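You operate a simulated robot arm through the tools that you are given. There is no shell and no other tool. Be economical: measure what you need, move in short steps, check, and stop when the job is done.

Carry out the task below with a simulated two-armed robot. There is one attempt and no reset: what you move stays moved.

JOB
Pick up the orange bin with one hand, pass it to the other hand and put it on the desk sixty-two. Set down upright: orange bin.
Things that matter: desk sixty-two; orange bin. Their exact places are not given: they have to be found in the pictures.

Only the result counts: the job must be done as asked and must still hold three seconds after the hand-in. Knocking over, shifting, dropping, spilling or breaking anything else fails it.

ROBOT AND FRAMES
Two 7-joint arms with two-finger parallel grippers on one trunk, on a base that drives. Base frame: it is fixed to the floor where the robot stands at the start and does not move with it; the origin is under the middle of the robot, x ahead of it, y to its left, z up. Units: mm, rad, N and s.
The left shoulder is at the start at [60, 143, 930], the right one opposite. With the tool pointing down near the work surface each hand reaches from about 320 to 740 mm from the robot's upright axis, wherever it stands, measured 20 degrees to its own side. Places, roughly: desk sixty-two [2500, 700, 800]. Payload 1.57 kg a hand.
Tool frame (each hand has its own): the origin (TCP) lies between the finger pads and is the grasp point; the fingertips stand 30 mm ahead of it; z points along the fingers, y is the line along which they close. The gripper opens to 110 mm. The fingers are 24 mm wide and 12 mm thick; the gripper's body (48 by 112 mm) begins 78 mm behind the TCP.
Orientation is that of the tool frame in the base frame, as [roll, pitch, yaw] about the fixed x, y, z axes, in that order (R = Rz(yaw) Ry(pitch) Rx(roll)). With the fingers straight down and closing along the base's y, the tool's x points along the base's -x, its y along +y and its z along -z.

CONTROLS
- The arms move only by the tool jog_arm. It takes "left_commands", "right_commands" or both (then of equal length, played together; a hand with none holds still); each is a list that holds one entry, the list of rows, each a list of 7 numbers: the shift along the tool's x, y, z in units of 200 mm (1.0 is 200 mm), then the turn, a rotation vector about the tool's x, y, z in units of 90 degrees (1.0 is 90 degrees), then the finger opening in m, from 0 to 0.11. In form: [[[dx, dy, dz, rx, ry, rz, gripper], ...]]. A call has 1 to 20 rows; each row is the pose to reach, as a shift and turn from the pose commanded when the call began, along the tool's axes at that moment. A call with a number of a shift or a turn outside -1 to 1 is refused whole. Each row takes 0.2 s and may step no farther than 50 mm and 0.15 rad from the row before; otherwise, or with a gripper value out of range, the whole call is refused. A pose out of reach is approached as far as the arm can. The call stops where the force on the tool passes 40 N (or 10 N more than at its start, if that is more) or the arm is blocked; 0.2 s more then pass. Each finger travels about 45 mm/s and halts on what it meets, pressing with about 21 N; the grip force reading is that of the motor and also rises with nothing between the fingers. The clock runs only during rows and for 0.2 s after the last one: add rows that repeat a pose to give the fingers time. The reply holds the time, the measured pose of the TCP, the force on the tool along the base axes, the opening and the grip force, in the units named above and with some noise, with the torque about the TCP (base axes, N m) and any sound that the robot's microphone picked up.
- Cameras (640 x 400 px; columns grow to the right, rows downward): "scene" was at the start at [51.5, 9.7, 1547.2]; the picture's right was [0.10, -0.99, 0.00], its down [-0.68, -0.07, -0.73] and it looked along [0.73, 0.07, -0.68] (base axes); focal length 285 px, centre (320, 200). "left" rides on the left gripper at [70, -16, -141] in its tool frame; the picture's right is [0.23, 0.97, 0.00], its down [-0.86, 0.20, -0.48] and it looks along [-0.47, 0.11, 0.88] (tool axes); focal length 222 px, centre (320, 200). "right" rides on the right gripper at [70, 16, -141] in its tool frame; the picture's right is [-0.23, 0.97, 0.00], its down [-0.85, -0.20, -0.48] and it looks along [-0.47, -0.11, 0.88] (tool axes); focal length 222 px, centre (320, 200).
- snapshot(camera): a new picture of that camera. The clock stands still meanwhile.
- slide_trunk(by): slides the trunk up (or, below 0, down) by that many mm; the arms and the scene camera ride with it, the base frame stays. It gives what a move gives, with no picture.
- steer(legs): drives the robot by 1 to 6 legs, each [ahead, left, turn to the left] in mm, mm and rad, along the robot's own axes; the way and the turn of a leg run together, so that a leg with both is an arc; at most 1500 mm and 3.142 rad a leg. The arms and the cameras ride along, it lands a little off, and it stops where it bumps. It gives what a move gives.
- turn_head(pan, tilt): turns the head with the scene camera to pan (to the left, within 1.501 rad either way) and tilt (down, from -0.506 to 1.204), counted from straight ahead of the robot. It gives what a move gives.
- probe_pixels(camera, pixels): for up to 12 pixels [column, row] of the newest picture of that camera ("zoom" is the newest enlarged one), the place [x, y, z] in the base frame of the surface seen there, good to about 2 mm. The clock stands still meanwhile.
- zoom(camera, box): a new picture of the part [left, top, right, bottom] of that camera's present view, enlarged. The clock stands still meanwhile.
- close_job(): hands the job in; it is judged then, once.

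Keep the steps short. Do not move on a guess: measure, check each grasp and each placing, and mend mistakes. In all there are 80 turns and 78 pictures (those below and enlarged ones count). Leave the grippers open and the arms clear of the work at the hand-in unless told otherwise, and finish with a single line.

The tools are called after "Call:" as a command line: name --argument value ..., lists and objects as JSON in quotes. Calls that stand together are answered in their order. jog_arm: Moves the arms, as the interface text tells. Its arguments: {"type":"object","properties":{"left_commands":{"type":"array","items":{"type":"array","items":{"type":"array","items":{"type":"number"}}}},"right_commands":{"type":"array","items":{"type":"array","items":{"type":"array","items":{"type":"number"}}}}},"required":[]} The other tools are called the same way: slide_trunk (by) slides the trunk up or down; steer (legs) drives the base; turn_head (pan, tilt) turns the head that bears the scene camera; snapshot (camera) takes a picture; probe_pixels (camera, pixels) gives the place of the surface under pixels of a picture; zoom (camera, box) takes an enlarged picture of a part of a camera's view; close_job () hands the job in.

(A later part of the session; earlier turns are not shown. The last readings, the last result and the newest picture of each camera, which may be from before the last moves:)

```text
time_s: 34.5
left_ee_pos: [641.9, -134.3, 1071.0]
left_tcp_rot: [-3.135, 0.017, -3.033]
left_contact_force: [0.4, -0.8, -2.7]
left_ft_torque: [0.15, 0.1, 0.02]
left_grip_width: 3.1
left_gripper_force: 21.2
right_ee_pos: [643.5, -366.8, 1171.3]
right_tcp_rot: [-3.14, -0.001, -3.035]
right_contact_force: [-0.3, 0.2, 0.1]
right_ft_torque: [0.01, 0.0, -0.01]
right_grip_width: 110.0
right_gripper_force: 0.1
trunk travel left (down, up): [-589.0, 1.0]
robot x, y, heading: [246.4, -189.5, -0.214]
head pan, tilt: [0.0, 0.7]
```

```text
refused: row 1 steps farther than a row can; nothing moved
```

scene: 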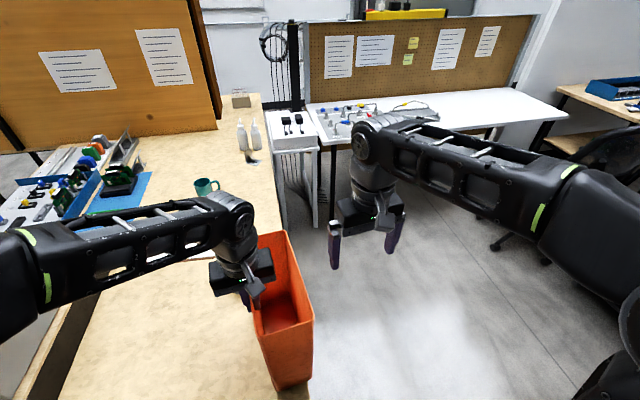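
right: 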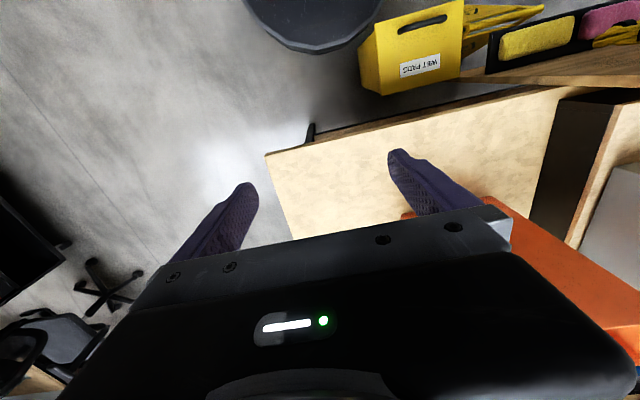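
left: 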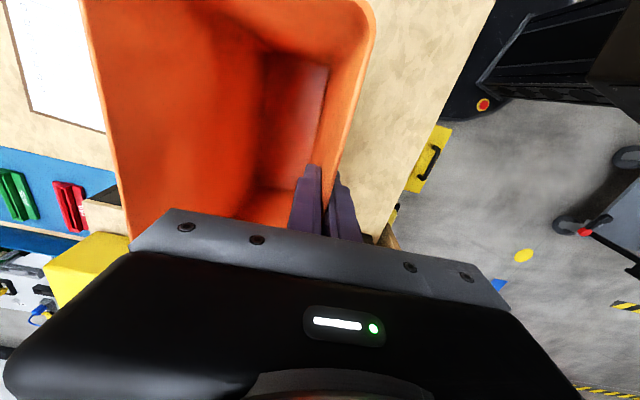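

Row order was wrong; corrected.

Call:
jog_arm --right_commands '[[[-0.2, 0.0, 0, 0, 0, 0, 0.11], [-0.417, 0.0, 0, 0, 0, 0, 0.11], [-0.417, 0.15, 0.02, 0, 0, 0, 0.11], [-0.417, 0.3, 0.03, 0, 0, 0, 0.11], [-0.417, 0.45, 0.04, 0, 0, 0, 0.11], [-0.417, 0.63, 0.05, 0, 0, 0, 0.11], [-0.417, 0.63, 0.05, 0, 0, 0, 0.11]]]'

Call:
snapshot --camera "right"

Call:
snapshot --camera "scene"

```text
time_s: 36.1
left_ee_pos: [643.4, -134.5, 1071.0]
left_tcp_rot: [-3.135, 0.015, -3.031]
left_contact_force: [0.2, -0.2, -3.8]
left_ft_torque: [0.14, 0.1, 0.04]
left_grip_width: 2.7
left_gripper_force: 21.1
right_ee_pos: [712.6, -328.9, 1169.4]
right_tcp_rot: [3.141, 0.01, -3.034]
right_contact_force: [0.7, -0.3, 0.2]
right_ft_torque: [-0.02, 0.02, 0.01]
right_grip_width: 109.9
right_gripper_force: 0.0
right hand out of reach, approached as far as the arm can: row 2, 3, 4, 5, 6, 7
trunk travel left (down, up): [-589.0, 1.0]
robot x, y, heading: [248.4, -191.7, -0.215]
head pan, tilt: [0.0, 0.7]
```

```text
51 pictures are left
```

right: 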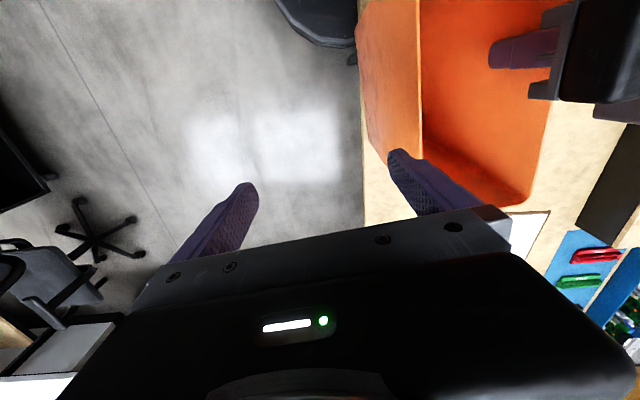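

```text
50 pictures are left
```

scene: 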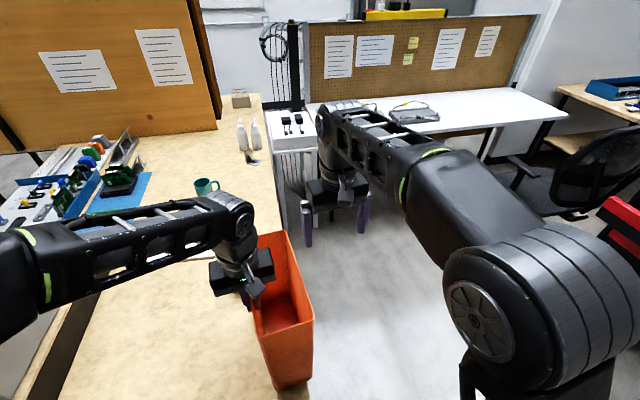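

Out of reach for the right arm. I'll withdraw it to the right, then bring the bin closer to the robot's middle and off the bench edge.

Call:
jog_arm --right_commands '[[[0, -0.2, 0, 0, 0, 0, 0.11], [0, -0.4, 0, 0, 0, 0, 0.11], [0, -0.6, 0, 0, 0, 0, 0.11], [0, -0.8, 0, 0, 0, 0, 0.11], [0, -1.0, 0, 0, 0, 0, 0.11], [0, -1.0, 0, 0, 0, 0, 0.11]]]'

```text
time_s: 37.5
left_ee_pos: [638.6, -133.9, 1073.4]
left_tcp_rot: [-3.133, 0.02, -3.033]
left_contact_force: [-1.0, -0.2, -3.3]
left_ft_torque: [0.13, 0.04, -0.04]
left_grip_width: 2.9
left_gripper_force: 20.8
right_ee_pos: [749.4, -522.8, 1159.9]
right_tcp_rot: [-3.107, 0.036, -3.053]
right_contact_force: [0.3, -0.2, 0.3]
right_ft_torque: [-0.01, -0.04, -0.01]
right_grip_width: 110.2
right_gripper_force: 0.0
right hand out of reach, approached as far as the arm can: row 1, 2, 3, 4, 5, 6
trunk travel left (down, up): [-589.0, 1.0]
robot x, y, heading: [250.8, -191.0, -0.219]
head pan, tilt: [0.0, 0.7]
```

Now carry the bin right and back; pull the right hand back as well.

Call:
jog_arm --left_commands '[[[0.06, -0.09, 0, 0, 0, 0, 0], [0.125, -0.18, 0, 0, 0, 0, 0], [0.19, -0.27, 0, 0, 0, 0, 0], [0.25, -0.36, 0, 0, 0, 0, 0], [0.31, -0.45, 0, 0, 0, 0, 0], [0.375, -0.5375, 0, 0, 0, 0, 0], [0.375, -0.5375, 0, 0, 0, 0, 0]]]' --right_commands '[[[0.08, 0, 0, 0, 0, 0, 0.11], [0.16, 0, 0, 0, 0, 0, 0.11], [0.24, 0, 0, 0, 0, 0, 0.11], [0.32, 0, 0, 0, 0, 0, 0.11], [0.4, 0, 0, 0, 0, 0, 0.11], [0.48, 0, 0, 0, 0, 0, 0.11], [0.48, 0, 0, 0, 0, 0, 0.11]]]'

Call:
turn_head --pan 0.0 --tilt 0.9

Call:
snapshot --camera "scene"

```text
time_s: 39.1
left_ee_pos: [580.2, -249.4, 1070.3]
left_tcp_rot: [-3.133, 0.016, -3.033]
left_contact_force: [-0.2, -0.1, -2.9]
left_ft_torque: [0.14, 0.1, 0.0]
left_grip_width: 2.7
left_gripper_force: 20.7
right_ee_pos: [655.1, -530.9, 1156.3]
right_tcp_rot: [-3.105, 0.032, -3.053]
right_contact_force: [0.2, 0.6, 0.4]
right_ft_torque: [0.0, 0.01, -0.02]
right_grip_width: 110.3
right_gripper_force: 0.1
trunk travel left (down, up): [-589.0, 1.0]
robot x, y, heading: [245.2, -191.4, -0.215]
head pan, tilt: [0.0, 0.7]
```

```text
time_s: 39.8
left_ee_pos: [579.5, -250.9, 1070.4]
left_tcp_rot: [-3.136, 0.013, -3.031]
left_contact_force: [0.0, -0.4, -3.1]
left_ft_torque: [0.15, 0.07, 0.0]
left_grip_width: 3.2
left_gripper_force: 20.2
right_ee_pos: [655.7, -531.4, 1156.3]
right_tcp_rot: [-3.108, 0.033, -3.054]
right_contact_force: [-0.1, 0.0, 0.1]
right_ft_torque: [0.01, -0.02, 0.0]
right_grip_width: 109.8
right_gripper_force: 0.1
trunk travel left (down, up): [-589.0, 1.0]
robot x, y, heading: [245.2, -191.8, -0.219]
head pan, tilt: [0.0, 0.901]
```

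```text
49 pictures are left
```

scene: 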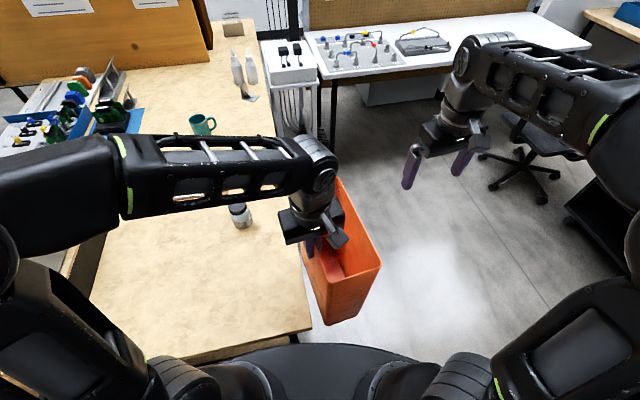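

Probe the right wall's rim in its new place.

Call:
probe_pixels --camera "scene" --pixels '[[342, 182], [355, 210], [365, 232], [374, 252], [351, 202], [360, 224], [380, 264], [330, 292]]'

Call:
zoom --camera "scene" --box '[280, 160, 400, 340]'

```text
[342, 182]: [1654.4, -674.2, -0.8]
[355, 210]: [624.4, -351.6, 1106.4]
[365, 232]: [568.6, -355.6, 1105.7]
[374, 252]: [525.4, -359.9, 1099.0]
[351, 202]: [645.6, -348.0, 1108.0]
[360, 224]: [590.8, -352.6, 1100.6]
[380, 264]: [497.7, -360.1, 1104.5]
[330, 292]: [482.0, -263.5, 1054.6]
```

```text
2.22 times, centred on (340, 250) of scene
```

zoom: 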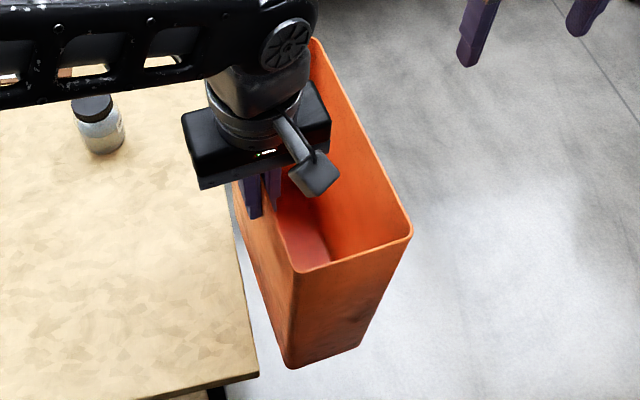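

Wall rim centre at x=652 is y≈−349. Right hand moves in above it, correcting its small tilt.

Call:
jog_arm --right_commands '[[[-0.01, 0.15, 0, -0.03, 0.021, -0.013, 0.11], [-0.02, 0.3, 0, -0.03, 0.021, -0.013, 0.11], [-0.03, 0.45, 0, -0.03, 0.021, -0.013, 0.11], [-0.04, 0.6, 0, -0.03, 0.021, -0.013, 0.11], [-0.05, 0.75, 0, -0.03, 0.021, -0.013, 0.11], [-0.063, 0.91, 0, -0.03, 0.021, -0.013, 0.11], [-0.063, 0.91, 0, -0.03, 0.021, -0.013, 0.11]]]'

Call:
snapshot --camera "right"

Call:
snapshot --camera "scene"

```text
time_s: 41.4
left_ee_pos: [578.4, -249.9, 1070.4]
left_tcp_rot: [-3.136, 0.015, -3.032]
left_contact_force: [-0.5, 0.1, -2.8]
left_ft_torque: [0.13, 0.08, 0.01]
left_grip_width: 2.8
left_gripper_force: 21.4
right_ee_pos: [650.8, -350.8, 1149.6]
right_tcp_rot: [3.129, -0.001, -3.037]
right_contact_force: [1.0, 0.0, 0.5]
right_ft_torque: [0.0, -0.02, 0.0]
right_grip_width: 109.8
right_gripper_force: 0.1
trunk travel left (down, up): [-589.0, 1.0]
robot x, y, heading: [246.4, -190.2, -0.22]
head pan, tilt: [0.0, 0.901]
```

```text
47 pictures are left
```

right: 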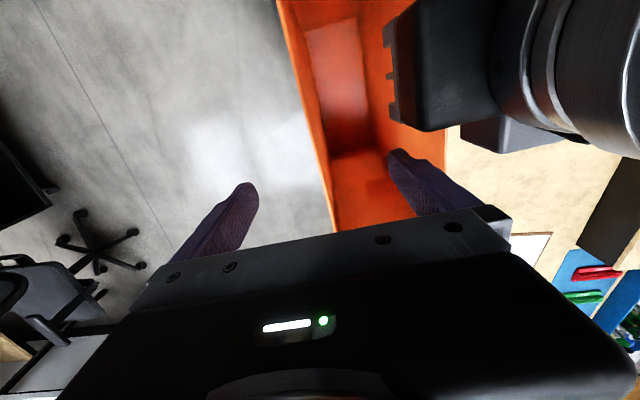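

```text
46 pictures are left
```

scene: 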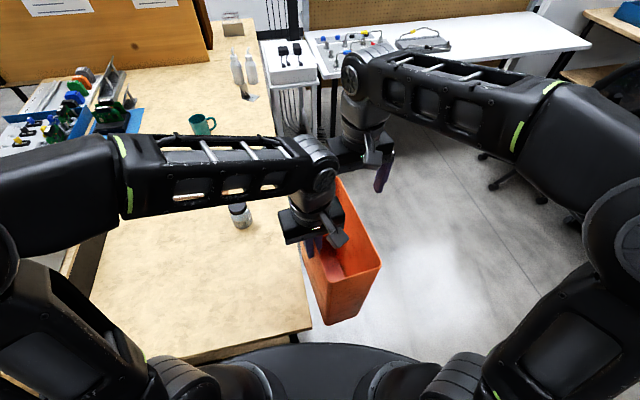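

Straddling the wall. Check the wall position under the right camera before descending.

Call:
probe_pixels --camera "right" --pixels '[[303, 90], [306, 90], [315, 140], [318, 140], [328, 190], [331, 200], [313, 140], [326, 190]]'

```text
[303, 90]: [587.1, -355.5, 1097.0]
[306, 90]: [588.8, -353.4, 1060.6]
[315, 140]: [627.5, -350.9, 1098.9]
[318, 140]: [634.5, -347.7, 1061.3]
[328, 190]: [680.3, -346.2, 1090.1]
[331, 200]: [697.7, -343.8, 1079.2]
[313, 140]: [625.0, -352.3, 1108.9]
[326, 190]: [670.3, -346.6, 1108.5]
```

Wall centre ≈ −350, TCP aligned. Descend 75 mm.

Call:
jog_arm --right_commands '[[[0, 0, 0.1, 0, 0, 0, 0.11], [0, 0, 0.2, 0, 0, 0, 0.11], [0, 0, 0.3, 0, 0, 0, 0.11], [0, 0, 0.375, 0, 0, 0, 0.11], [0, 0, 0.375, 0, 0, 0, 0.11]]]'

Call:
snapshot --camera "right"

```text
time_s: 42.6
left_ee_pos: [579.4, -250.2, 1070.7]
left_tcp_rot: [-3.136, 0.017, -3.032]
left_contact_force: [0.8, -0.2, -2.6]
left_ft_torque: [0.12, 0.1, 0.0]
left_grip_width: 2.8
left_gripper_force: 21.6
right_ee_pos: [651.4, -348.6, 1076.9]
right_tcp_rot: [3.13, 0.0, -3.033]
right_contact_force: [0.0, -0.2, -0.2]
right_ft_torque: [0.05, 0.0, 0.0]
right_grip_width: 109.8
right_gripper_force: 0.0
trunk travel left (down, up): [-589.0, 1.0]
robot x, y, heading: [247.7, -189.2, -0.22]
head pan, tilt: [0.0, 0.901]
```

```text
45 pictures are left
```

right: 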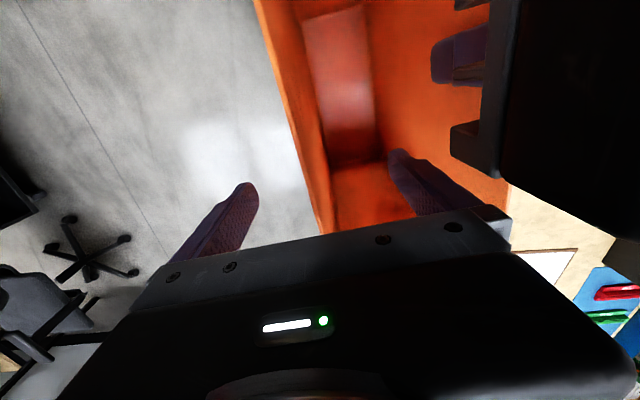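

No contact, wall between fingers. Shift by about −1 mm in y (it sits at −348.6) and close the right gripper.

Call:
jog_arm --right_commands '[[[0, -0.005, 0, 0, 0, 0, 0], [0, -0.005, 0, 0, 0, 0, 0], [0, -0.005, 0, 0, 0, 0, 0], [0, -0.005, 0, 0, 0, 0, 0], [0, -0.005, 0, 0, 0, 0, 0], [0, -0.005, 0, 0, 0, 0, 0], [0, -0.005, 0, 0, 0, 0, 0], [0, -0.005, 0, 0, 0, 0, 0], [0, -0.005, 0, 0, 0, 0, 0]]]'

```text
time_s: 44.6
left_ee_pos: [579.4, -250.5, 1070.3]
left_tcp_rot: [-3.135, 0.016, -3.032]
left_contact_force: [1.8, -4.9, -6.5]
left_ft_torque: [-0.24, 0.17, -0.05]
left_grip_width: 2.9
left_gripper_force: 21.5
right_ee_pos: [651.7, -349.5, 1075.5]
right_tcp_rot: [3.127, 0.0, -3.033]
right_contact_force: [-1.9, 3.3, 3.1]
right_ft_torque: [0.68, 0.21, 0.03]
right_grip_width: 3.1
right_gripper_force: 21.5
trunk travel left (down, up): [-589.0, 1.0]
robot x, y, heading: [247.5, -194.8, -0.213]
head pan, tilt: [0.0, 0.901]
```

Both hands hold the bin now (internal forces only a few N). Release the left hand.

Call:
jog_arm --left_commands '[[[0, 0, 0, 0, 0, 0, 0.02], [0, 0, 0, 0, 0, 0, 0.04], [0, 0, 0, 0, 0, 0, 0.06], [0, 0, 0, 0, 0, 0, 0.06], [0, 0, 0, 0, 0, 0, 0.06]]]'

Call:
snapshot --camera "scene"

Call:
snapshot --camera "left"

```text
time_s: 45.8
left_ee_pos: [579.7, -248.9, 1070.2]
left_tcp_rot: [-3.135, 0.016, -3.03]
left_contact_force: [0.4, 0.6, 0.2]
left_ft_torque: [-0.01, 0.02, -0.01]
left_grip_width: 60.3
left_gripper_force: 0.0
right_ee_pos: [651.1, -349.6, 1076.1]
right_tcp_rot: [3.131, 0.001, -3.033]
right_contact_force: [-0.5, 0.6, -0.4]
right_ft_torque: [-0.13, -0.11, -0.01]
right_grip_width: 2.7
right_gripper_force: 21.1
trunk travel left (down, up): [-589.0, 1.0]
robot x, y, heading: [247.2, -194.9, -0.21]
head pan, tilt: [0.0, 0.901]
```

```text
44 pictures are left
```

scene: 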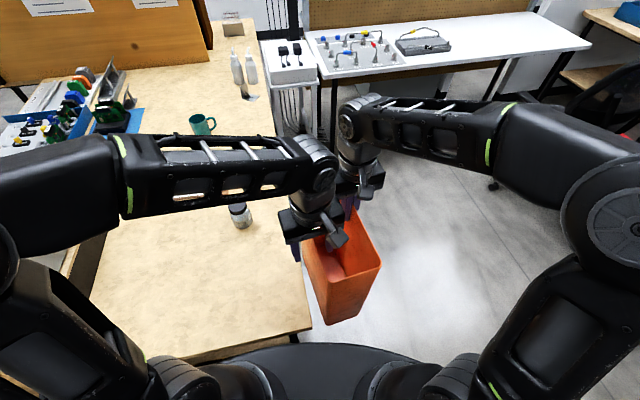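

```text
43 pictures are left
```

left: 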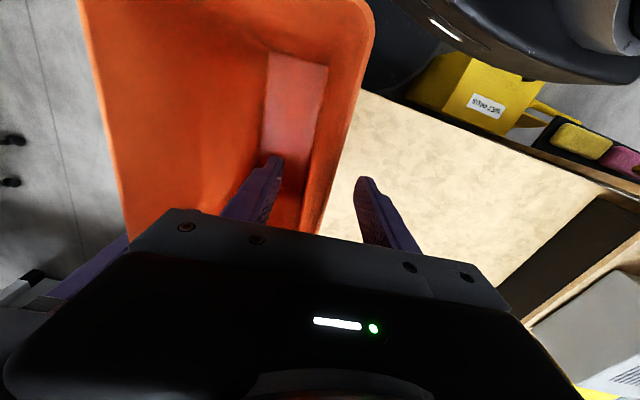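

Left is free of the wall. The right hand's load reads low, so I re-check the bin's pose with the rim before moving away.

Call:
probe_pixels --camera "scene" --pixels '[[365, 232], [374, 252], [380, 264], [328, 282], [330, 292], [345, 318], [335, 325], [378, 275]]'

Call:
jog_arm --left_commands '[[[0, 0, -0.1, 0, 0, 0, 0.06], [0, 0, -0.2, 0, 0, 0, 0.06], [0, 0, -0.3, 0, 0, 0, 0.06], [0, 0, -0.4, 0, 0, 0, 0.06], [0, 0, -0.4, 0, 0, 0, 0.06]]]'

```text
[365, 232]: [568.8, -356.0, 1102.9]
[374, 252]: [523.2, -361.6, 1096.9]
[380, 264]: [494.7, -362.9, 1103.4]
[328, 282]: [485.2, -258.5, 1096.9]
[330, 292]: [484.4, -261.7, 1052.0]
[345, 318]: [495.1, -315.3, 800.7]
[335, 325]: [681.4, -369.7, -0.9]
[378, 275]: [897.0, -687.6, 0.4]
```

```text
time_s: 47.0
left_ee_pos: [576.8, -249.6, 1152.6]
left_tcp_rot: [-3.134, 0.017, -3.031]
left_contact_force: [-0.2, 0.1, -0.5]
left_ft_torque: [0.0, -0.01, 0.0]
left_grip_width: 60.0
left_gripper_force: 0.0
right_ee_pos: [651.3, -349.0, 1076.2]
right_tcp_rot: [3.13, 0.0, -3.033]
right_contact_force: [-0.3, -1.2, -0.9]
right_ft_torque: [-0.13, -0.14, 0.02]
right_grip_width: 3.1
right_gripper_force: 20.9
trunk travel left (down, up): [-589.0, 1.0]
robot x, y, heading: [247.6, -192.6, -0.224]
head pan, tilt: [0.0, 0.901]
```

Left hand is clear above the rim (fingertips 1122). Move it left and back, and see how the bin hangs.

Call:
jog_arm --left_commands '[[[0, 0.15, 0, 0, 0, 0, 0.06], [0, 0.3, 0, 0, 0, 0, 0.06], [0, 0.5, 0, 0, 0, 0, 0.06], [0.1, 0.7, 0, 0, 0, 0, 0.08], [0.2, 0.85, 0, 0, 0, 0, 0.11], [0.3, 1.0, 0, 0, 0, 0, 0.11]]]'

Call:
snapshot --camera "scene"

```text
time_s: 48.4
left_ee_pos: [506.4, -67.3, 1140.2]
left_tcp_rot: [-3.134, 0.017, -3.035]
left_contact_force: [0.4, 0.2, -0.3]
left_ft_torque: [-0.01, 0.01, 0.01]
left_grip_width: 109.9
left_gripper_force: 0.0
left hand out of reach, approached as far as the arm can: row 6
right_ee_pos: [651.9, -349.0, 1075.1]
right_tcp_rot: [3.13, -0.001, -3.035]
right_contact_force: [-0.1, 0.6, 0.6]
right_ft_torque: [-0.21, -0.1, -0.03]
right_grip_width: 3.0
right_gripper_force: 21.4
trunk travel left (down, up): [-589.0, 1.0]
robot x, y, heading: [247.1, -194.5, -0.219]
head pan, tilt: [0.0, 0.901]
```

```text
42 pictures are left
```

scene: 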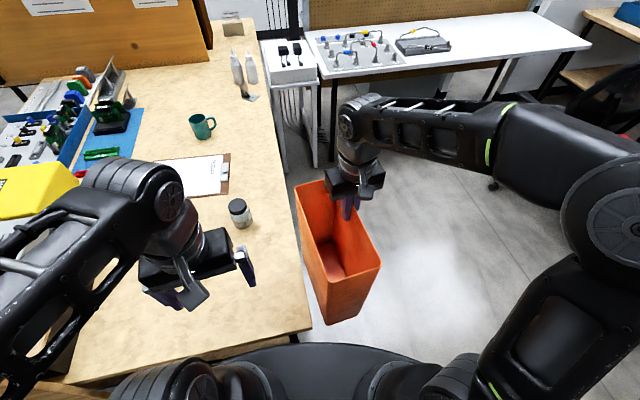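

Handover done: the bin hangs upright from the right hand only. Now route planning: look left and right behind for free floor.

Call:
turn_head --pan 1.5 --tilt 0.5

Call:
snapshot --camera "scene"

Call:
probe_pixels --camera "scene" --pixels '[[60, 150], [60, 250], [150, 200], [250, 200], [300, 120], [350, 150], [400, 200], [450, 150], [250, 120], [150, 120], [540, 180], [350, 250]]'

Call:
turn_head --pan -1.5 --tilt 0.5

Call:
snapshot --camera "scene"

```text
time_s: 50.0
left_ee_pos: [505.5, -68.1, 1140.3]
left_tcp_rot: [-3.136, 0.016, -3.029]
left_contact_force: [0.9, -0.2, -0.1]
left_ft_torque: [-0.01, -0.01, 0.02]
left_grip_width: 109.9
left_gripper_force: 0.1
right_ee_pos: [651.1, -349.6, 1075.1]
right_tcp_rot: [3.13, 0.0, -3.034]
right_contact_force: [0.7, -0.2, 0.5]
right_ft_torque: [-0.15, -0.11, 0.02]
right_grip_width: 2.6
right_gripper_force: 20.8
trunk travel left (down, up): [-589.0, 1.0]
robot x, y, heading: [246.6, -190.6, -0.221]
head pan, tilt: [1.499, 0.499]
```

```text
41 pictures are left
```

scene: 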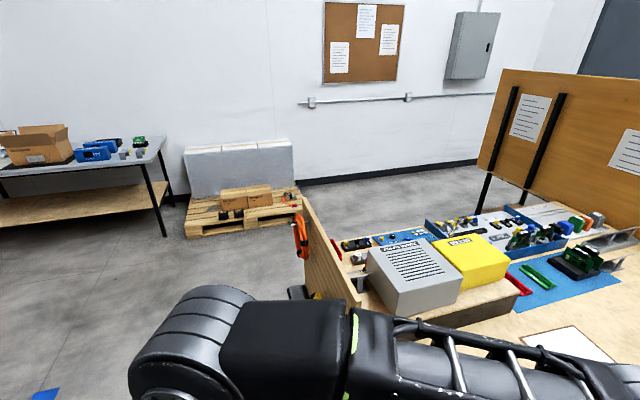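

```text
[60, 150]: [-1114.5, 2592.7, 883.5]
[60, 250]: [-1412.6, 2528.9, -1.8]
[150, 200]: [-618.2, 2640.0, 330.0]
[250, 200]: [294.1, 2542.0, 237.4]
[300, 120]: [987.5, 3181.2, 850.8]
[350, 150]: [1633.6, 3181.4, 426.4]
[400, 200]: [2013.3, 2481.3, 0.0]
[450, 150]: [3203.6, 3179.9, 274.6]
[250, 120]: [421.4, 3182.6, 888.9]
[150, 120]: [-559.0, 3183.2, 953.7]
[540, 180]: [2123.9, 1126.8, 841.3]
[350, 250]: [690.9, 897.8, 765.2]
```

```text
time_s: 52.6
left_ee_pos: [506.0, -68.2, 1141.5]
left_tcp_rot: [-3.133, 0.016, -3.033]
left_contact_force: [0.2, 0.7, 1.3]
left_ft_torque: [0.0, 0.0, -0.01]
left_grip_width: 110.0
left_gripper_force: 0.1
right_ee_pos: [650.9, -349.6, 1076.0]
right_tcp_rot: [3.129, -0.001, -3.033]
right_contact_force: [-0.8, 0.1, 0.5]
right_ft_torque: [-0.17, -0.11, 0.01]
right_grip_width: 3.0
right_gripper_force: 20.7
trunk travel left (down, up): [-589.0, 1.0]
robot x, y, heading: [246.4, -190.7, -0.221]
head pan, tilt: [-1.499, 0.499]
```

```text
40 pictures are left
```

scene: 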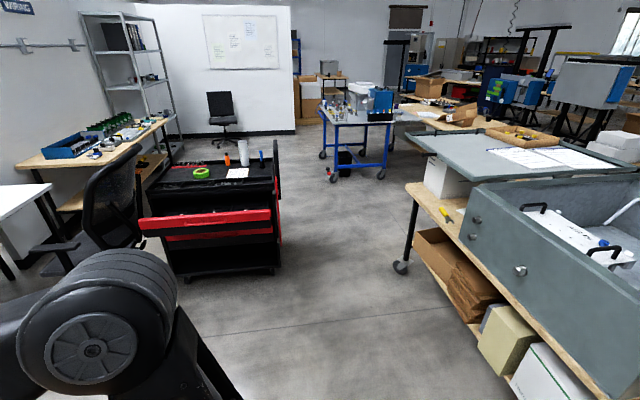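

Free corridor on the left. Check how far back the cart behind-right is.

Call:
probe_pixels --camera "scene" --pixels '[[400, 268], [410, 200], [520, 350], [600, 390], [480, 250], [570, 300], [635, 300], [350, 300], [450, 380]]'

```text
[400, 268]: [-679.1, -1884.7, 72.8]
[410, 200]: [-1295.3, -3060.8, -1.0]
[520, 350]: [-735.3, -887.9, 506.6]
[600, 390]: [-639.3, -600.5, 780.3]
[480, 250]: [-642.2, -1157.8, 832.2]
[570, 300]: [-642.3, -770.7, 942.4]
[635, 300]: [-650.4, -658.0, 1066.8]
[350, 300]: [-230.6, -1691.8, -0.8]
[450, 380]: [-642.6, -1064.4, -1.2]
```

Cart front is at x≈−640. Plan: back up 450 mm, straighten, and strafe left along x≈−190 into the corridor.

Call:
steer --legs '[[-450, 0, 0], [0, 0, 0.22], [0, 600, 0]]'

Call:
turn_head --pan 0.6 --tilt 0.6

Call:
snapshot --camera "scene"

```text
time_s: 59.1
left_ee_pos: [27.8, 674.7, 1141.5]
left_tcp_rot: [-3.136, 0.017, -2.814]
left_contact_force: [-1.1, 0.6, -0.3]
left_ft_torque: [-0.03, 0.05, 0.01]
left_grip_width: 109.8
left_gripper_force: 0.0
right_ee_pos: [231.0, 431.4, 1076.3]
right_tcp_rot: [3.13, 0.001, -2.816]
right_contact_force: [0.3, 0.2, 0.0]
right_ft_torque: [-0.13, -0.17, -0.02]
right_grip_width: 3.0
right_gripper_force: 20.6
trunk travel left (down, up): [-589.0, 1.0]
robot x, y, heading: [-195.6, 494.4, -0.002]
head pan, tilt: [-1.499, 0.499]
```

```text
time_s: 61.1
left_ee_pos: [27.4, 672.1, 1141.3]
left_tcp_rot: [-3.135, 0.016, -2.815]
left_contact_force: [-0.2, -1.1, -0.5]
left_ft_torque: [0.02, 0.0, 0.03]
left_grip_width: 110.0
left_gripper_force: 0.0
right_ee_pos: [231.0, 430.7, 1076.6]
right_tcp_rot: [3.129, -0.001, -2.817]
right_contact_force: [0.1, 0.0, 0.5]
right_ft_torque: [-0.15, -0.13, -0.04]
right_grip_width: 2.9
right_gripper_force: 21.4
trunk travel left (down, up): [-589.0, 1.0]
robot x, y, heading: [-200.8, 494.9, -0.002]
head pan, tilt: [0.6, 0.6]
```

```text
39 pictures are left
```

scene: 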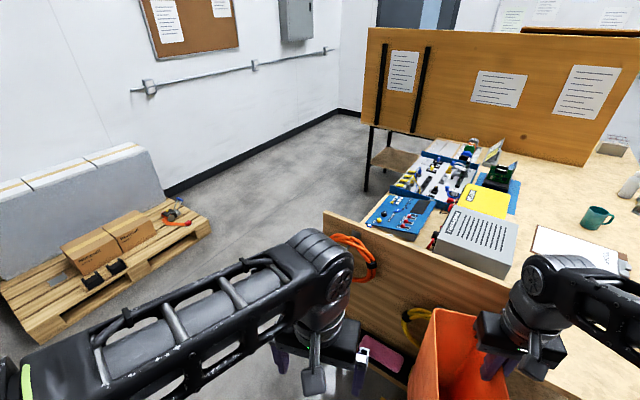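

Bin stable. Probe the corridor edges (pallet, bench side, partition leg).

Call:
probe_pixels --camera "scene" --pixels '[[208, 235], [45, 335], [325, 225], [366, 188], [370, 160], [366, 40], [150, 265], [420, 152]]'

Call:
steer --legs '[[0, 1150, 0], [600, 0, 0]]'

Call:
turn_head --pan -0.3 --tilt 0.4

Call:
snapshot --camera "scene"

```text
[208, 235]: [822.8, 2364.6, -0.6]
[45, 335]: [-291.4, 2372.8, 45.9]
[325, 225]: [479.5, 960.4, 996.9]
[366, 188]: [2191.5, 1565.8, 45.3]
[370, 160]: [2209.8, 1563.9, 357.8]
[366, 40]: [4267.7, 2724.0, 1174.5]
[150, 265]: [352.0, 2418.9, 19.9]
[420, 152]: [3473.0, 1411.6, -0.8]
```

```text
time_s: 70.0
left_ee_pos: [608.6, 1840.0, 1140.2]
left_tcp_rot: [-3.133, 0.016, -2.8]
left_contact_force: [0.3, 0.2, 0.2]
left_ft_torque: [-0.02, 0.0, 0.01]
left_grip_width: 109.9
left_gripper_force: 0.1
right_ee_pos: [815.1, 1598.7, 1076.2]
right_tcp_rot: [3.128, -0.002, -2.801]
right_contact_force: [0.2, -0.2, -1.1]
right_ft_torque: [-0.08, -0.13, 0.05]
right_grip_width: 2.7
right_gripper_force: 21.0
trunk travel left (down, up): [-589.0, 1.0]
robot x, y, heading: [383.4, 1660.6, 0.015]
head pan, tilt: [0.6, 0.6]
```

```text
time_s: 71.2
left_ee_pos: [607.9, 1838.8, 1140.3]
left_tcp_rot: [-3.135, 0.016, -2.8]
left_contact_force: [-0.2, 0.0, 0.3]
left_ft_torque: [0.02, -0.03, 0.02]
left_grip_width: 110.2
left_gripper_force: 0.1
right_ee_pos: [815.5, 1597.5, 1076.5]
right_tcp_rot: [3.127, 0.0, -2.801]
right_contact_force: [-0.9, -0.1, -0.4]
right_ft_torque: [-0.11, -0.15, 0.02]
right_grip_width: 3.1
right_gripper_force: 20.9
trunk travel left (down, up): [-589.0, 1.0]
robot x, y, heading: [384.0, 1660.6, 0.019]
head pan, tilt: [-0.3, 0.4]
```

```text
38 pictures are left
```

scene: 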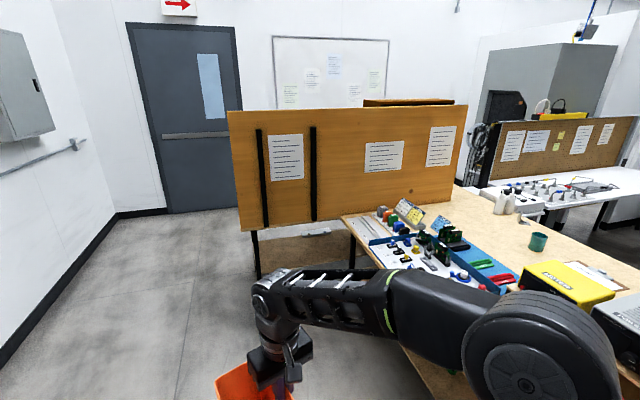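

Corridor clear up to the door. Drive ahead, shift left to y≈2350, go past the partition end and look right.

Call:
steer --legs '[[700, 0, 0], [0, 600, 0], [900, 0, 0]]'

Call:
turn_head --pan -1.0 --tilt 0.4

Call:
snapshot --camera "scene"

```text
time_s: 77.3
left_ee_pos: [1306.4, 2339.6, 1141.1]
left_tcp_rot: [-3.136, 0.015, -2.81]
left_contact_force: [0.9, 0.1, -0.5]
left_ft_torque: [0.02, 0.04, 0.01]
left_grip_width: 109.9
left_gripper_force: 0.0
right_ee_pos: [1508.5, 2098.2, 1074.3]
right_tcp_rot: [3.127, -0.003, -2.81]
right_contact_force: [1.6, 0.1, 0.1]
right_ft_torque: [-0.14, -0.13, -0.03]
right_grip_width: 2.9
right_gripper_force: 20.9
trunk travel left (down, up): [-589.0, 1.0]
robot x, y, heading: [1077.0, 2162.8, 0.0]
head pan, tilt: [-0.3, 0.4]
stopped in leg 2: the robot was blocked; the commanded pose is now the measured one
```

```text
time_s: 78.4
left_ee_pos: [1301.3, 2340.1, 1141.1]
left_tcp_rot: [-3.136, 0.018, -2.811]
left_contact_force: [0.6, -0.5, -0.3]
left_ft_torque: [0.03, 0.01, -0.03]
left_grip_width: 109.8
left_gripper_force: 0.1
right_ee_pos: [1506.7, 2098.5, 1076.1]
right_tcp_rot: [3.127, 0.0, -2.81]
right_contact_force: [0.4, -0.4, 0.3]
right_ft_torque: [-0.13, -0.16, 0.0]
right_grip_width: 3.0
right_gripper_force: 20.6
trunk travel left (down, up): [-589.0, 1.0]
robot x, y, heading: [1076.2, 2160.3, 0.008]
head pan, tilt: [-1.0, 0.4]
```

```text
37 pictures are left
```

scene: 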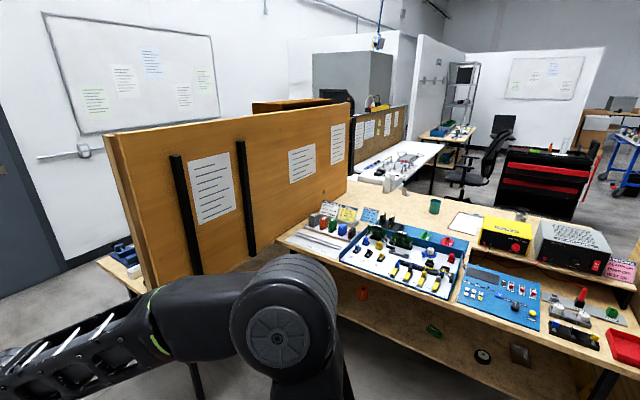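

Blocked during the left shift at y≈2160. Look left-down to see what was touched.

Call:
turn_head --pan 1.4 --tilt 0.7

Call:
snapshot --camera "scene"

Call:
probe_pixels --camera "scene" --pixels '[[230, 200], [250, 250], [150, 250], [300, 250], [200, 150], [350, 200]]'

```text
time_s: 80.6
left_ee_pos: [1301.5, 2339.7, 1141.0]
left_tcp_rot: [-3.135, 0.017, -2.812]
left_contact_force: [0.4, -0.3, 0.5]
left_ft_torque: [-0.01, -0.04, -0.03]
left_grip_width: 110.1
left_gripper_force: 0.0
right_ee_pos: [1505.4, 2097.0, 1077.0]
right_tcp_rot: [3.128, 0.0, -2.811]
right_contact_force: [-0.4, -0.4, 0.2]
right_ft_torque: [-0.13, -0.17, 0.03]
right_grip_width: 2.9
right_gripper_force: 21.2
trunk travel left (down, up): [-589.0, 1.0]
robot x, y, heading: [1079.8, 2163.0, 0.002]
head pan, tilt: [1.4, 0.7]
```

```text
36 pictures are left
```

scene: 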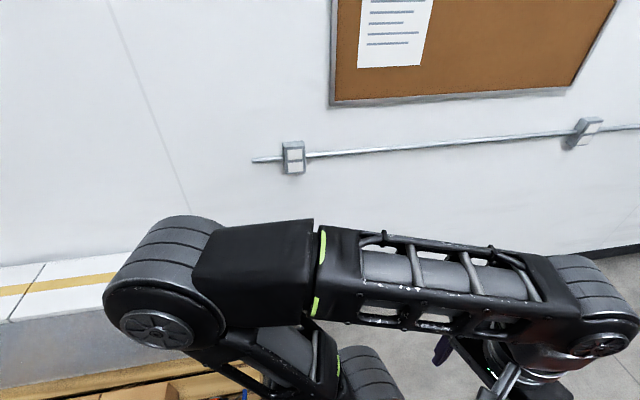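

```text
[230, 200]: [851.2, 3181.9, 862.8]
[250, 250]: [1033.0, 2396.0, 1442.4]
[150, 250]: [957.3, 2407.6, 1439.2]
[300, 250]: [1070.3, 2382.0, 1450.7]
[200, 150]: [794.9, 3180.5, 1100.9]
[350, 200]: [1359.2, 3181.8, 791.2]
```

It was the pallet's corner against the base; nothing disturbed visibly. I step right 60 mm, drive ahead past the pallet, then left and ahead again.

Call:
steer --legs '[[0, -60, 0], [450, 0, 0], [0, 250, 0], [950, 0, 0]]'

Call:
turn_head --pan -1.3 --tilt 0.4

Call:
snapshot --camera "scene"

```text
time_s: 89.9
left_ee_pos: [2706.5, 2528.4, 1140.6]
left_tcp_rot: [-3.135, 0.019, -2.816]
left_contact_force: [0.1, -0.5, 0.4]
left_ft_torque: [-0.02, -0.03, 0.03]
left_grip_width: 109.9
left_gripper_force: 0.1
right_ee_pos: [2909.7, 2287.3, 1076.3]
right_tcp_rot: [3.129, -0.002, -2.813]
right_contact_force: [0.1, 0.7, 0.9]
right_ft_torque: [-0.09, -0.16, -0.01]
right_grip_width: 2.6
right_gripper_force: 21.1
trunk travel left (down, up): [-589.0, 1.0]
robot x, y, heading: [2483.8, 2355.0, -0.001]
head pan, tilt: [1.4, 0.7]
```

```text
time_s: 92.3
left_ee_pos: [2707.4, 2529.4, 1141.0]
left_tcp_rot: [-3.134, 0.018, -2.814]
left_contact_force: [0.9, 0.3, 0.0]
left_ft_torque: [0.01, -0.01, 0.0]
left_grip_width: 110.2
left_gripper_force: 0.0
right_ee_pos: [2909.4, 2287.9, 1075.9]
right_tcp_rot: [3.127, 0.0, -2.813]
right_contact_force: [0.1, -0.2, 0.1]
right_ft_torque: [-0.13, -0.16, 0.04]
right_grip_width: 3.1
right_gripper_force: 21.1
trunk travel left (down, up): [-589.0, 1.0]
robot x, y, heading: [2486.8, 2355.3, 0.001]
head pan, tilt: [-1.3, 0.4]
```

```text
35 pictures are left
```

scene: 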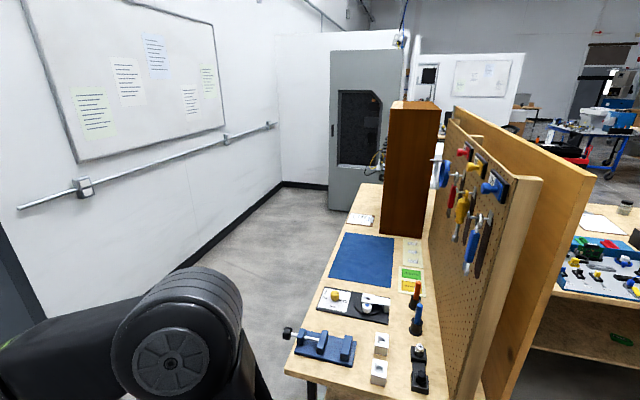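

Behind the partition is the desk with a vise, mat and tools. Zoom and probe it.

Call:
zoom --camera "scene" --box '[270, 190, 470, 400]'

Call:
probe_pixels --camera "scene" --pixels '[[343, 236], [397, 237], [330, 287], [391, 292], [360, 218], [415, 250], [345, 310], [385, 200], [400, 230], [285, 370], [362, 190], [372, 228]]'

```text
1.90 times, centred on (370, 295) of scene
```

zoom: 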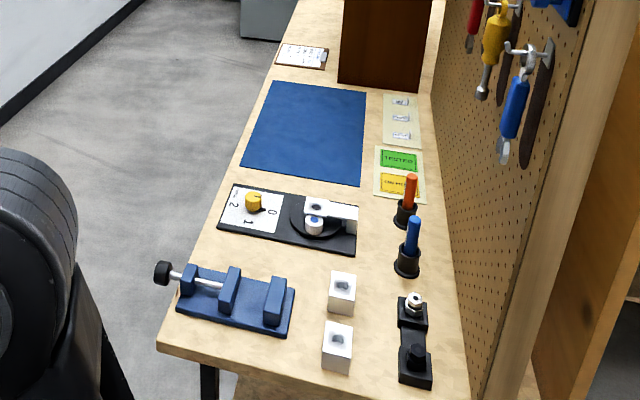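

```text
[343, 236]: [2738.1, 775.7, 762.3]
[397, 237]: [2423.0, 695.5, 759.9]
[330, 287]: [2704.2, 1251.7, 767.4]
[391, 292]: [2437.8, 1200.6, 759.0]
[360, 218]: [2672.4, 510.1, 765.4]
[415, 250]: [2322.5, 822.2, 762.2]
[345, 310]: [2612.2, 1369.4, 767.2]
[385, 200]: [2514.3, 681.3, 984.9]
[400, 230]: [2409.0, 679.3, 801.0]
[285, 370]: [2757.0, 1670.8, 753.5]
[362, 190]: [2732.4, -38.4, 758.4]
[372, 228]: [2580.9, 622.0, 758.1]
```

This long desk (x≈2200–2760, y up to 1670, z≈759) is desk sixty-two. I'll measure the objects to find a bare area.

Call:
probe_pixels --camera "zoom" --pixels '[[268, 82], [366, 95], [243, 172], [360, 186], [232, 186], [357, 235], [218, 232], [276, 62], [325, 70], [340, 82], [300, 8], [240, 25]]'

Call:
steer --legs '[[750, 0, 0], [0, -900, 0]]'

Call:
turn_head --pan -1.5 --tilt 0.5

Call:
snapshot --camera "scene"

```text
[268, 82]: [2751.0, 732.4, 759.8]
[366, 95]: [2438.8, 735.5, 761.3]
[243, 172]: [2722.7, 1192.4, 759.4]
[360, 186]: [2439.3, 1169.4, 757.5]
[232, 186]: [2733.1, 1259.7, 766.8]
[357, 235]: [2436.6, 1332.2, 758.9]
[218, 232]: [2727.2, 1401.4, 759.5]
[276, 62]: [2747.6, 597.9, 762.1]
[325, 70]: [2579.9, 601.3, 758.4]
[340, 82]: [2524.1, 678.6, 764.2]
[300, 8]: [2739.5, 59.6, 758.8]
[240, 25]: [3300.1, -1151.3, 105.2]
```

```text
time_s: 100.7
left_ee_pos: [3454.7, 1621.8, 1141.3]
left_tcp_rot: [-3.136, 0.017, -2.802]
left_contact_force: [0.1, 0.4, 0.6]
left_ft_torque: [-0.01, -0.01, 0.05]
left_grip_width: 110.2
left_gripper_force: 0.1
right_ee_pos: [3660.4, 1382.8, 1076.2]
right_tcp_rot: [3.129, 0.001, -2.802]
right_contact_force: [0.3, -0.9, -0.2]
right_ft_torque: [-0.07, -0.12, -0.01]
right_grip_width: 3.0
right_gripper_force: 20.9
trunk travel left (down, up): [-589.0, 1.0]
robot x, y, heading: [3229.8, 1443.5, 0.013]
head pan, tilt: [-1.3, 0.4]
```

```text
time_s: 101.5
left_ee_pos: [3453.1, 1623.9, 1141.6]
left_tcp_rot: [-3.134, 0.02, -2.803]
left_contact_force: [-0.6, 0.7, -0.7]
left_ft_torque: [-0.02, -0.02, -0.01]
left_grip_width: 110.0
left_gripper_force: 0.0
right_ee_pos: [3660.5, 1383.0, 1076.4]
right_tcp_rot: [3.129, 0.001, -2.8]
right_contact_force: [0.2, -0.8, 0.5]
right_ft_torque: [-0.12, -0.15, -0.03]
right_grip_width: 2.9
right_gripper_force: 20.6
trunk travel left (down, up): [-589.0, 1.0]
robot x, y, heading: [3228.7, 1444.1, 0.015]
head pan, tilt: [-1.499, 0.499]
```

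```text
33 pictures are left
```

scene: 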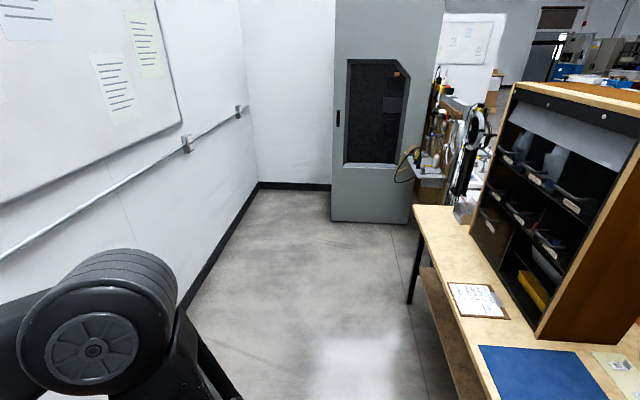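

There's a shelf unit on the desk and a bare strip in front of it, beyond the clipboard. Measure the strip.

Call:
probe_pixels --camera "scene" --pixels '[[416, 210], [440, 270], [462, 325], [474, 232], [534, 338], [500, 285], [448, 283], [508, 318], [495, 286], [455, 250], [460, 318], [515, 90]]'

Call:
zoom --camera "scene" --box '[400, 190, 560, 360]'

```text
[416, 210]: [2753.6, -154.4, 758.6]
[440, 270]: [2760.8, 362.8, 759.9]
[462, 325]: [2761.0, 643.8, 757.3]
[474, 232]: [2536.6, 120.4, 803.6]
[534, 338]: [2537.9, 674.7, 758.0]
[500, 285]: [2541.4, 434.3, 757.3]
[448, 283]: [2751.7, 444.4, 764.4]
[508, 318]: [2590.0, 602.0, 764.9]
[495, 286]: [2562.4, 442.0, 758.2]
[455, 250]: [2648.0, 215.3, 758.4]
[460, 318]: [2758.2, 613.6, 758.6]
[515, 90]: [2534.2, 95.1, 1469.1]
```

```text
2.35 times, centred on (480, 275) of scene
```

zoom: 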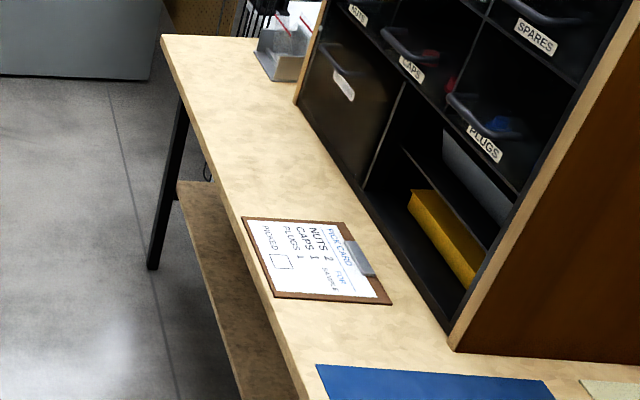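

Bare strip: x 2538–2758, y −150…440. I'll place the bin centred near (2655,230), long side along the desk. First move away from the desk, turn around to face it and strafe to y≈180.

Call:
steer --legs '[[230, 0, 0], [0, 0, 1.56], [0, 0, 1.56], [0, 1260, 0]]'

Call:
turn_head --pan 0.0 --tilt 0.7

Call:
snapshot --camera "scene"

```text
time_s: 116.7
left_ee_pos: [3222.8, 19.4, 1141.0]
left_tcp_rot: [-3.134, 0.018, 0.321]
left_contact_force: [0.8, 0.7, 0.0]
left_ft_torque: [0.01, 0.0, 0.02]
left_grip_width: 110.0
left_gripper_force: 0.0
right_ee_pos: [3022.8, 263.1, 1076.4]
right_tcp_rot: [3.128, 0.0, 0.322]
right_contact_force: [-1.2, -0.1, 0.4]
right_ft_torque: [0.11, 0.14, 0.0]
right_grip_width: 2.9
right_gripper_force: 21.1
trunk travel left (down, up): [-589.0, 1.0]
robot x, y, heading: [3450.3, 192.3, 3.131]
head pan, tilt: [-1.499, 0.499]
```

```text
time_s: 118.3
left_ee_pos: [3222.9, 20.8, 1141.1]
left_tcp_rot: [-3.137, 0.018, 0.321]
left_contact_force: [0.3, -0.1, -0.3]
left_ft_torque: [-0.01, -0.02, -0.03]
left_grip_width: 110.0
left_gripper_force: 0.1
right_ee_pos: [3022.7, 262.8, 1076.3]
right_tcp_rot: [3.129, -0.002, 0.322]
right_contact_force: [0.2, -0.8, -0.3]
right_ft_torque: [0.12, 0.12, 0.01]
right_grip_width: 2.7
right_gripper_force: 21.2
trunk travel left (down, up): [-589.0, 1.0]
robot x, y, heading: [3452.4, 191.7, 3.134]
head pan, tilt: [0.0, 0.7]
```

```text
31 pictures are left
```

scene: 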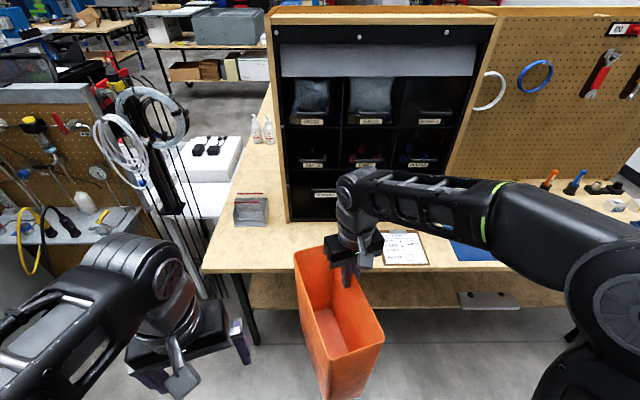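

The bin is hanging upright, desk strip right ahead. I rotate the bin about the right hand here in free space, raise it slightly, and move the left hand out of the way.

Call:
jog_arm --left_commands '[[[0, 0.1, 0, 0, 0, 0, 0.11], [0, 0.2, 0, 0, 0, 0, 0.11], [0, 0.3, 0, 0, 0, 0, 0.11], [0, 0.4, 0, 0, 0, 0, 0.11], [0, 0.5, 0, 0, 0, 0, 0.11], [0, 0.5, 0, 0, 0, 0, 0.11], [0, 0.5, 0, 0, 0, 0, 0.11], [0, 0.5, 0, 0, 0, 0, 0.11], [0, 0.5, 0, 0, 0, 0, 0.11], [0, 0.5, 0, 0, 0, 0, 0.11], [0, 0.5, 0, 0, 0, 0, 0.11], [0, 0.5, 0, 0, 0, 0, 0.11]]]' --right_commands '[[[0, 0, -0.05, 0, 0, 0, 0], [0, 0, -0.1, 0, 0, 0.08, 0], [0, 0, -0.15, 0, 0, 0.16, 0], [0, 0, -0.15, 0, 0, 0.24, 0], [0, 0, -0.15, 0, 0, 0.32, 0], [0, 0, -0.15, 0, 0, 0.4, 0], [0, 0, -0.15, 0, 0, 0.48, 0], [0, 0, -0.15, 0, 0, 0.56, 0], [0, 0, -0.15, 0, 0, 0.64, 0], [0, 0, -0.15, 0, 0, 0.72, 0], [0, 0, -0.15, 0, 0, 0.8, 0], [0, 0, -0.15, 0, 0, 0.88, 0]]]'

```text
time_s: 120.9
left_ee_pos: [3246.8, -75.8, 1137.0]
left_tcp_rot: [-3.134, 0.017, 0.32]
left_contact_force: [-0.2, -0.1, 0.1]
left_ft_torque: [-0.01, -0.02, -0.01]
left_grip_width: 110.0
left_gripper_force: 0.0
left hand out of reach, approached as far as the arm can: row 1, 2, 3, 4, 5, 6, 7, 8, 9, 10, 11, 12
right_ee_pos: [3022.7, 264.0, 1106.8]
right_tcp_rot: [3.14, -0.014, -1.062]
right_contact_force: [0.2, -0.1, -3.3]
right_ft_torque: [0.13, -0.07, -0.01]
right_grip_width: 2.8
right_gripper_force: 21.3
trunk travel left (down, up): [-589.0, 1.0]
robot x, y, heading: [3449.6, 197.9, 3.131]
head pan, tilt: [0.0, 0.7]
```

Rotate the remaining 0.51 rad.

Call:
jog_arm --right_commands '[[[0, 0, 0, 0, 0, 0.08, 0], [0, 0, 0, 0, 0, 0.16, 0], [0, 0, 0, 0, 0, 0.24, 0], [0, 0, 0, 0, 0, 0.324, 0], [0, 0, 0, 0, 0, 0.324, 0]]]'

Call:
snapshot --camera "scene"

```text
time_s: 122.1
left_ee_pos: [3248.1, -76.5, 1135.1]
left_tcp_rot: [-3.135, 0.017, 0.319]
left_contact_force: [0.4, 0.4, 0.9]
left_ft_torque: [0.0, -0.01, 0.0]
left_grip_width: 110.0
left_gripper_force: 0.0
right_ee_pos: [3021.3, 263.6, 1106.4]
right_tcp_rot: [-3.137, -0.014, -1.572]
right_contact_force: [0.3, 0.9, -2.7]
right_ft_torque: [0.08, -0.17, 0.01]
right_grip_width: 2.6
right_gripper_force: 21.2
trunk travel left (down, up): [-589.0, 1.0]
robot x, y, heading: [3449.5, 197.0, 3.135]
head pan, tilt: [0.0, 0.7]
```

```text
30 pictures are left
```

scene: 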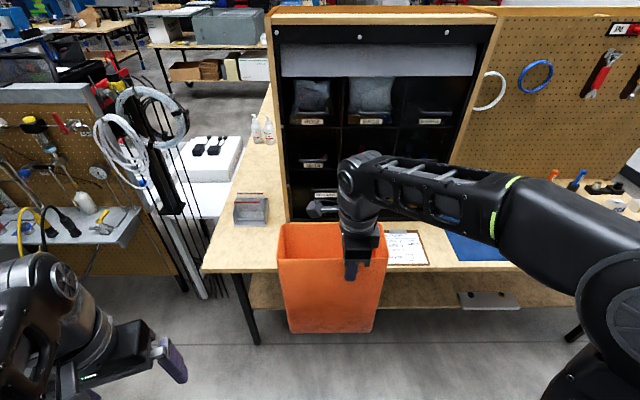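

Correct the small tilt (≈1°) and then check the bin's rim level.

Call:
jog_arm --right_commands '[[[0, 0, 0, -0.011, -0.009, 0, 0], [0, 0, 0, -0.011, -0.009, 0, 0], [0, 0, 0, -0.011, -0.009, 0, 0]]]'

Call:
zoom --camera "scene" --box '[260, 200, 420, 350]'

Call:
probe_pixels --camera "zoom" --pixels '[[80, 250], [480, 250], [80, 252], [115, 525], [440, 525], [280, 400], [280, 510], [280, 270], [100, 100], [60, 240]]'

```text
time_s: 122.9
left_ee_pos: [3247.0, -76.2, 1136.8]
left_tcp_rot: [-3.134, 0.017, 0.319]
left_contact_force: [-0.3, 0.1, -0.6]
left_ft_torque: [0.01, 0.0, 0.01]
left_grip_width: 109.9
left_gripper_force: 0.1
right_ee_pos: [3021.0, 264.0, 1107.8]
right_tcp_rot: [3.129, 0.002, -1.57]
right_contact_force: [1.0, 0.9, -2.7]
right_ft_torque: [0.13, -0.2, -0.02]
right_grip_width: 2.9
right_gripper_force: 20.9
trunk travel left (down, up): [-589.0, 1.0]
robot x, y, heading: [3450.8, 199.3, 3.135]
head pan, tilt: [0.0, 0.7]
```

```text
2.67 times, centred on (340, 275) of scene
```

zoom: 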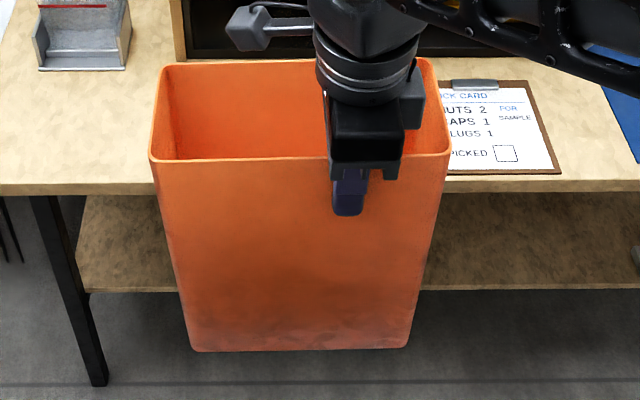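

```text
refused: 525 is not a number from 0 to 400
```

Call:
probe_pixels --camera "zoom" --pixels '[[154, 162], [448, 156], [200, 345], [400, 343], [260, 170], [280, 330], [160, 68], [430, 60], [300, 348], [155, 166]]'

```text
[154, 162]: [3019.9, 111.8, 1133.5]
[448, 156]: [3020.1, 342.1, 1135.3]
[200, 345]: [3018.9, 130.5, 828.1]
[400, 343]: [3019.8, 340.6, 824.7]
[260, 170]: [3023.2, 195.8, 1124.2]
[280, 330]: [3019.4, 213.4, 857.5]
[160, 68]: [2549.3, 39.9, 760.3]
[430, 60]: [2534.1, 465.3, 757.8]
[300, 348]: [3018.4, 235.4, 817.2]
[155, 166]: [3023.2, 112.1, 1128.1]
```

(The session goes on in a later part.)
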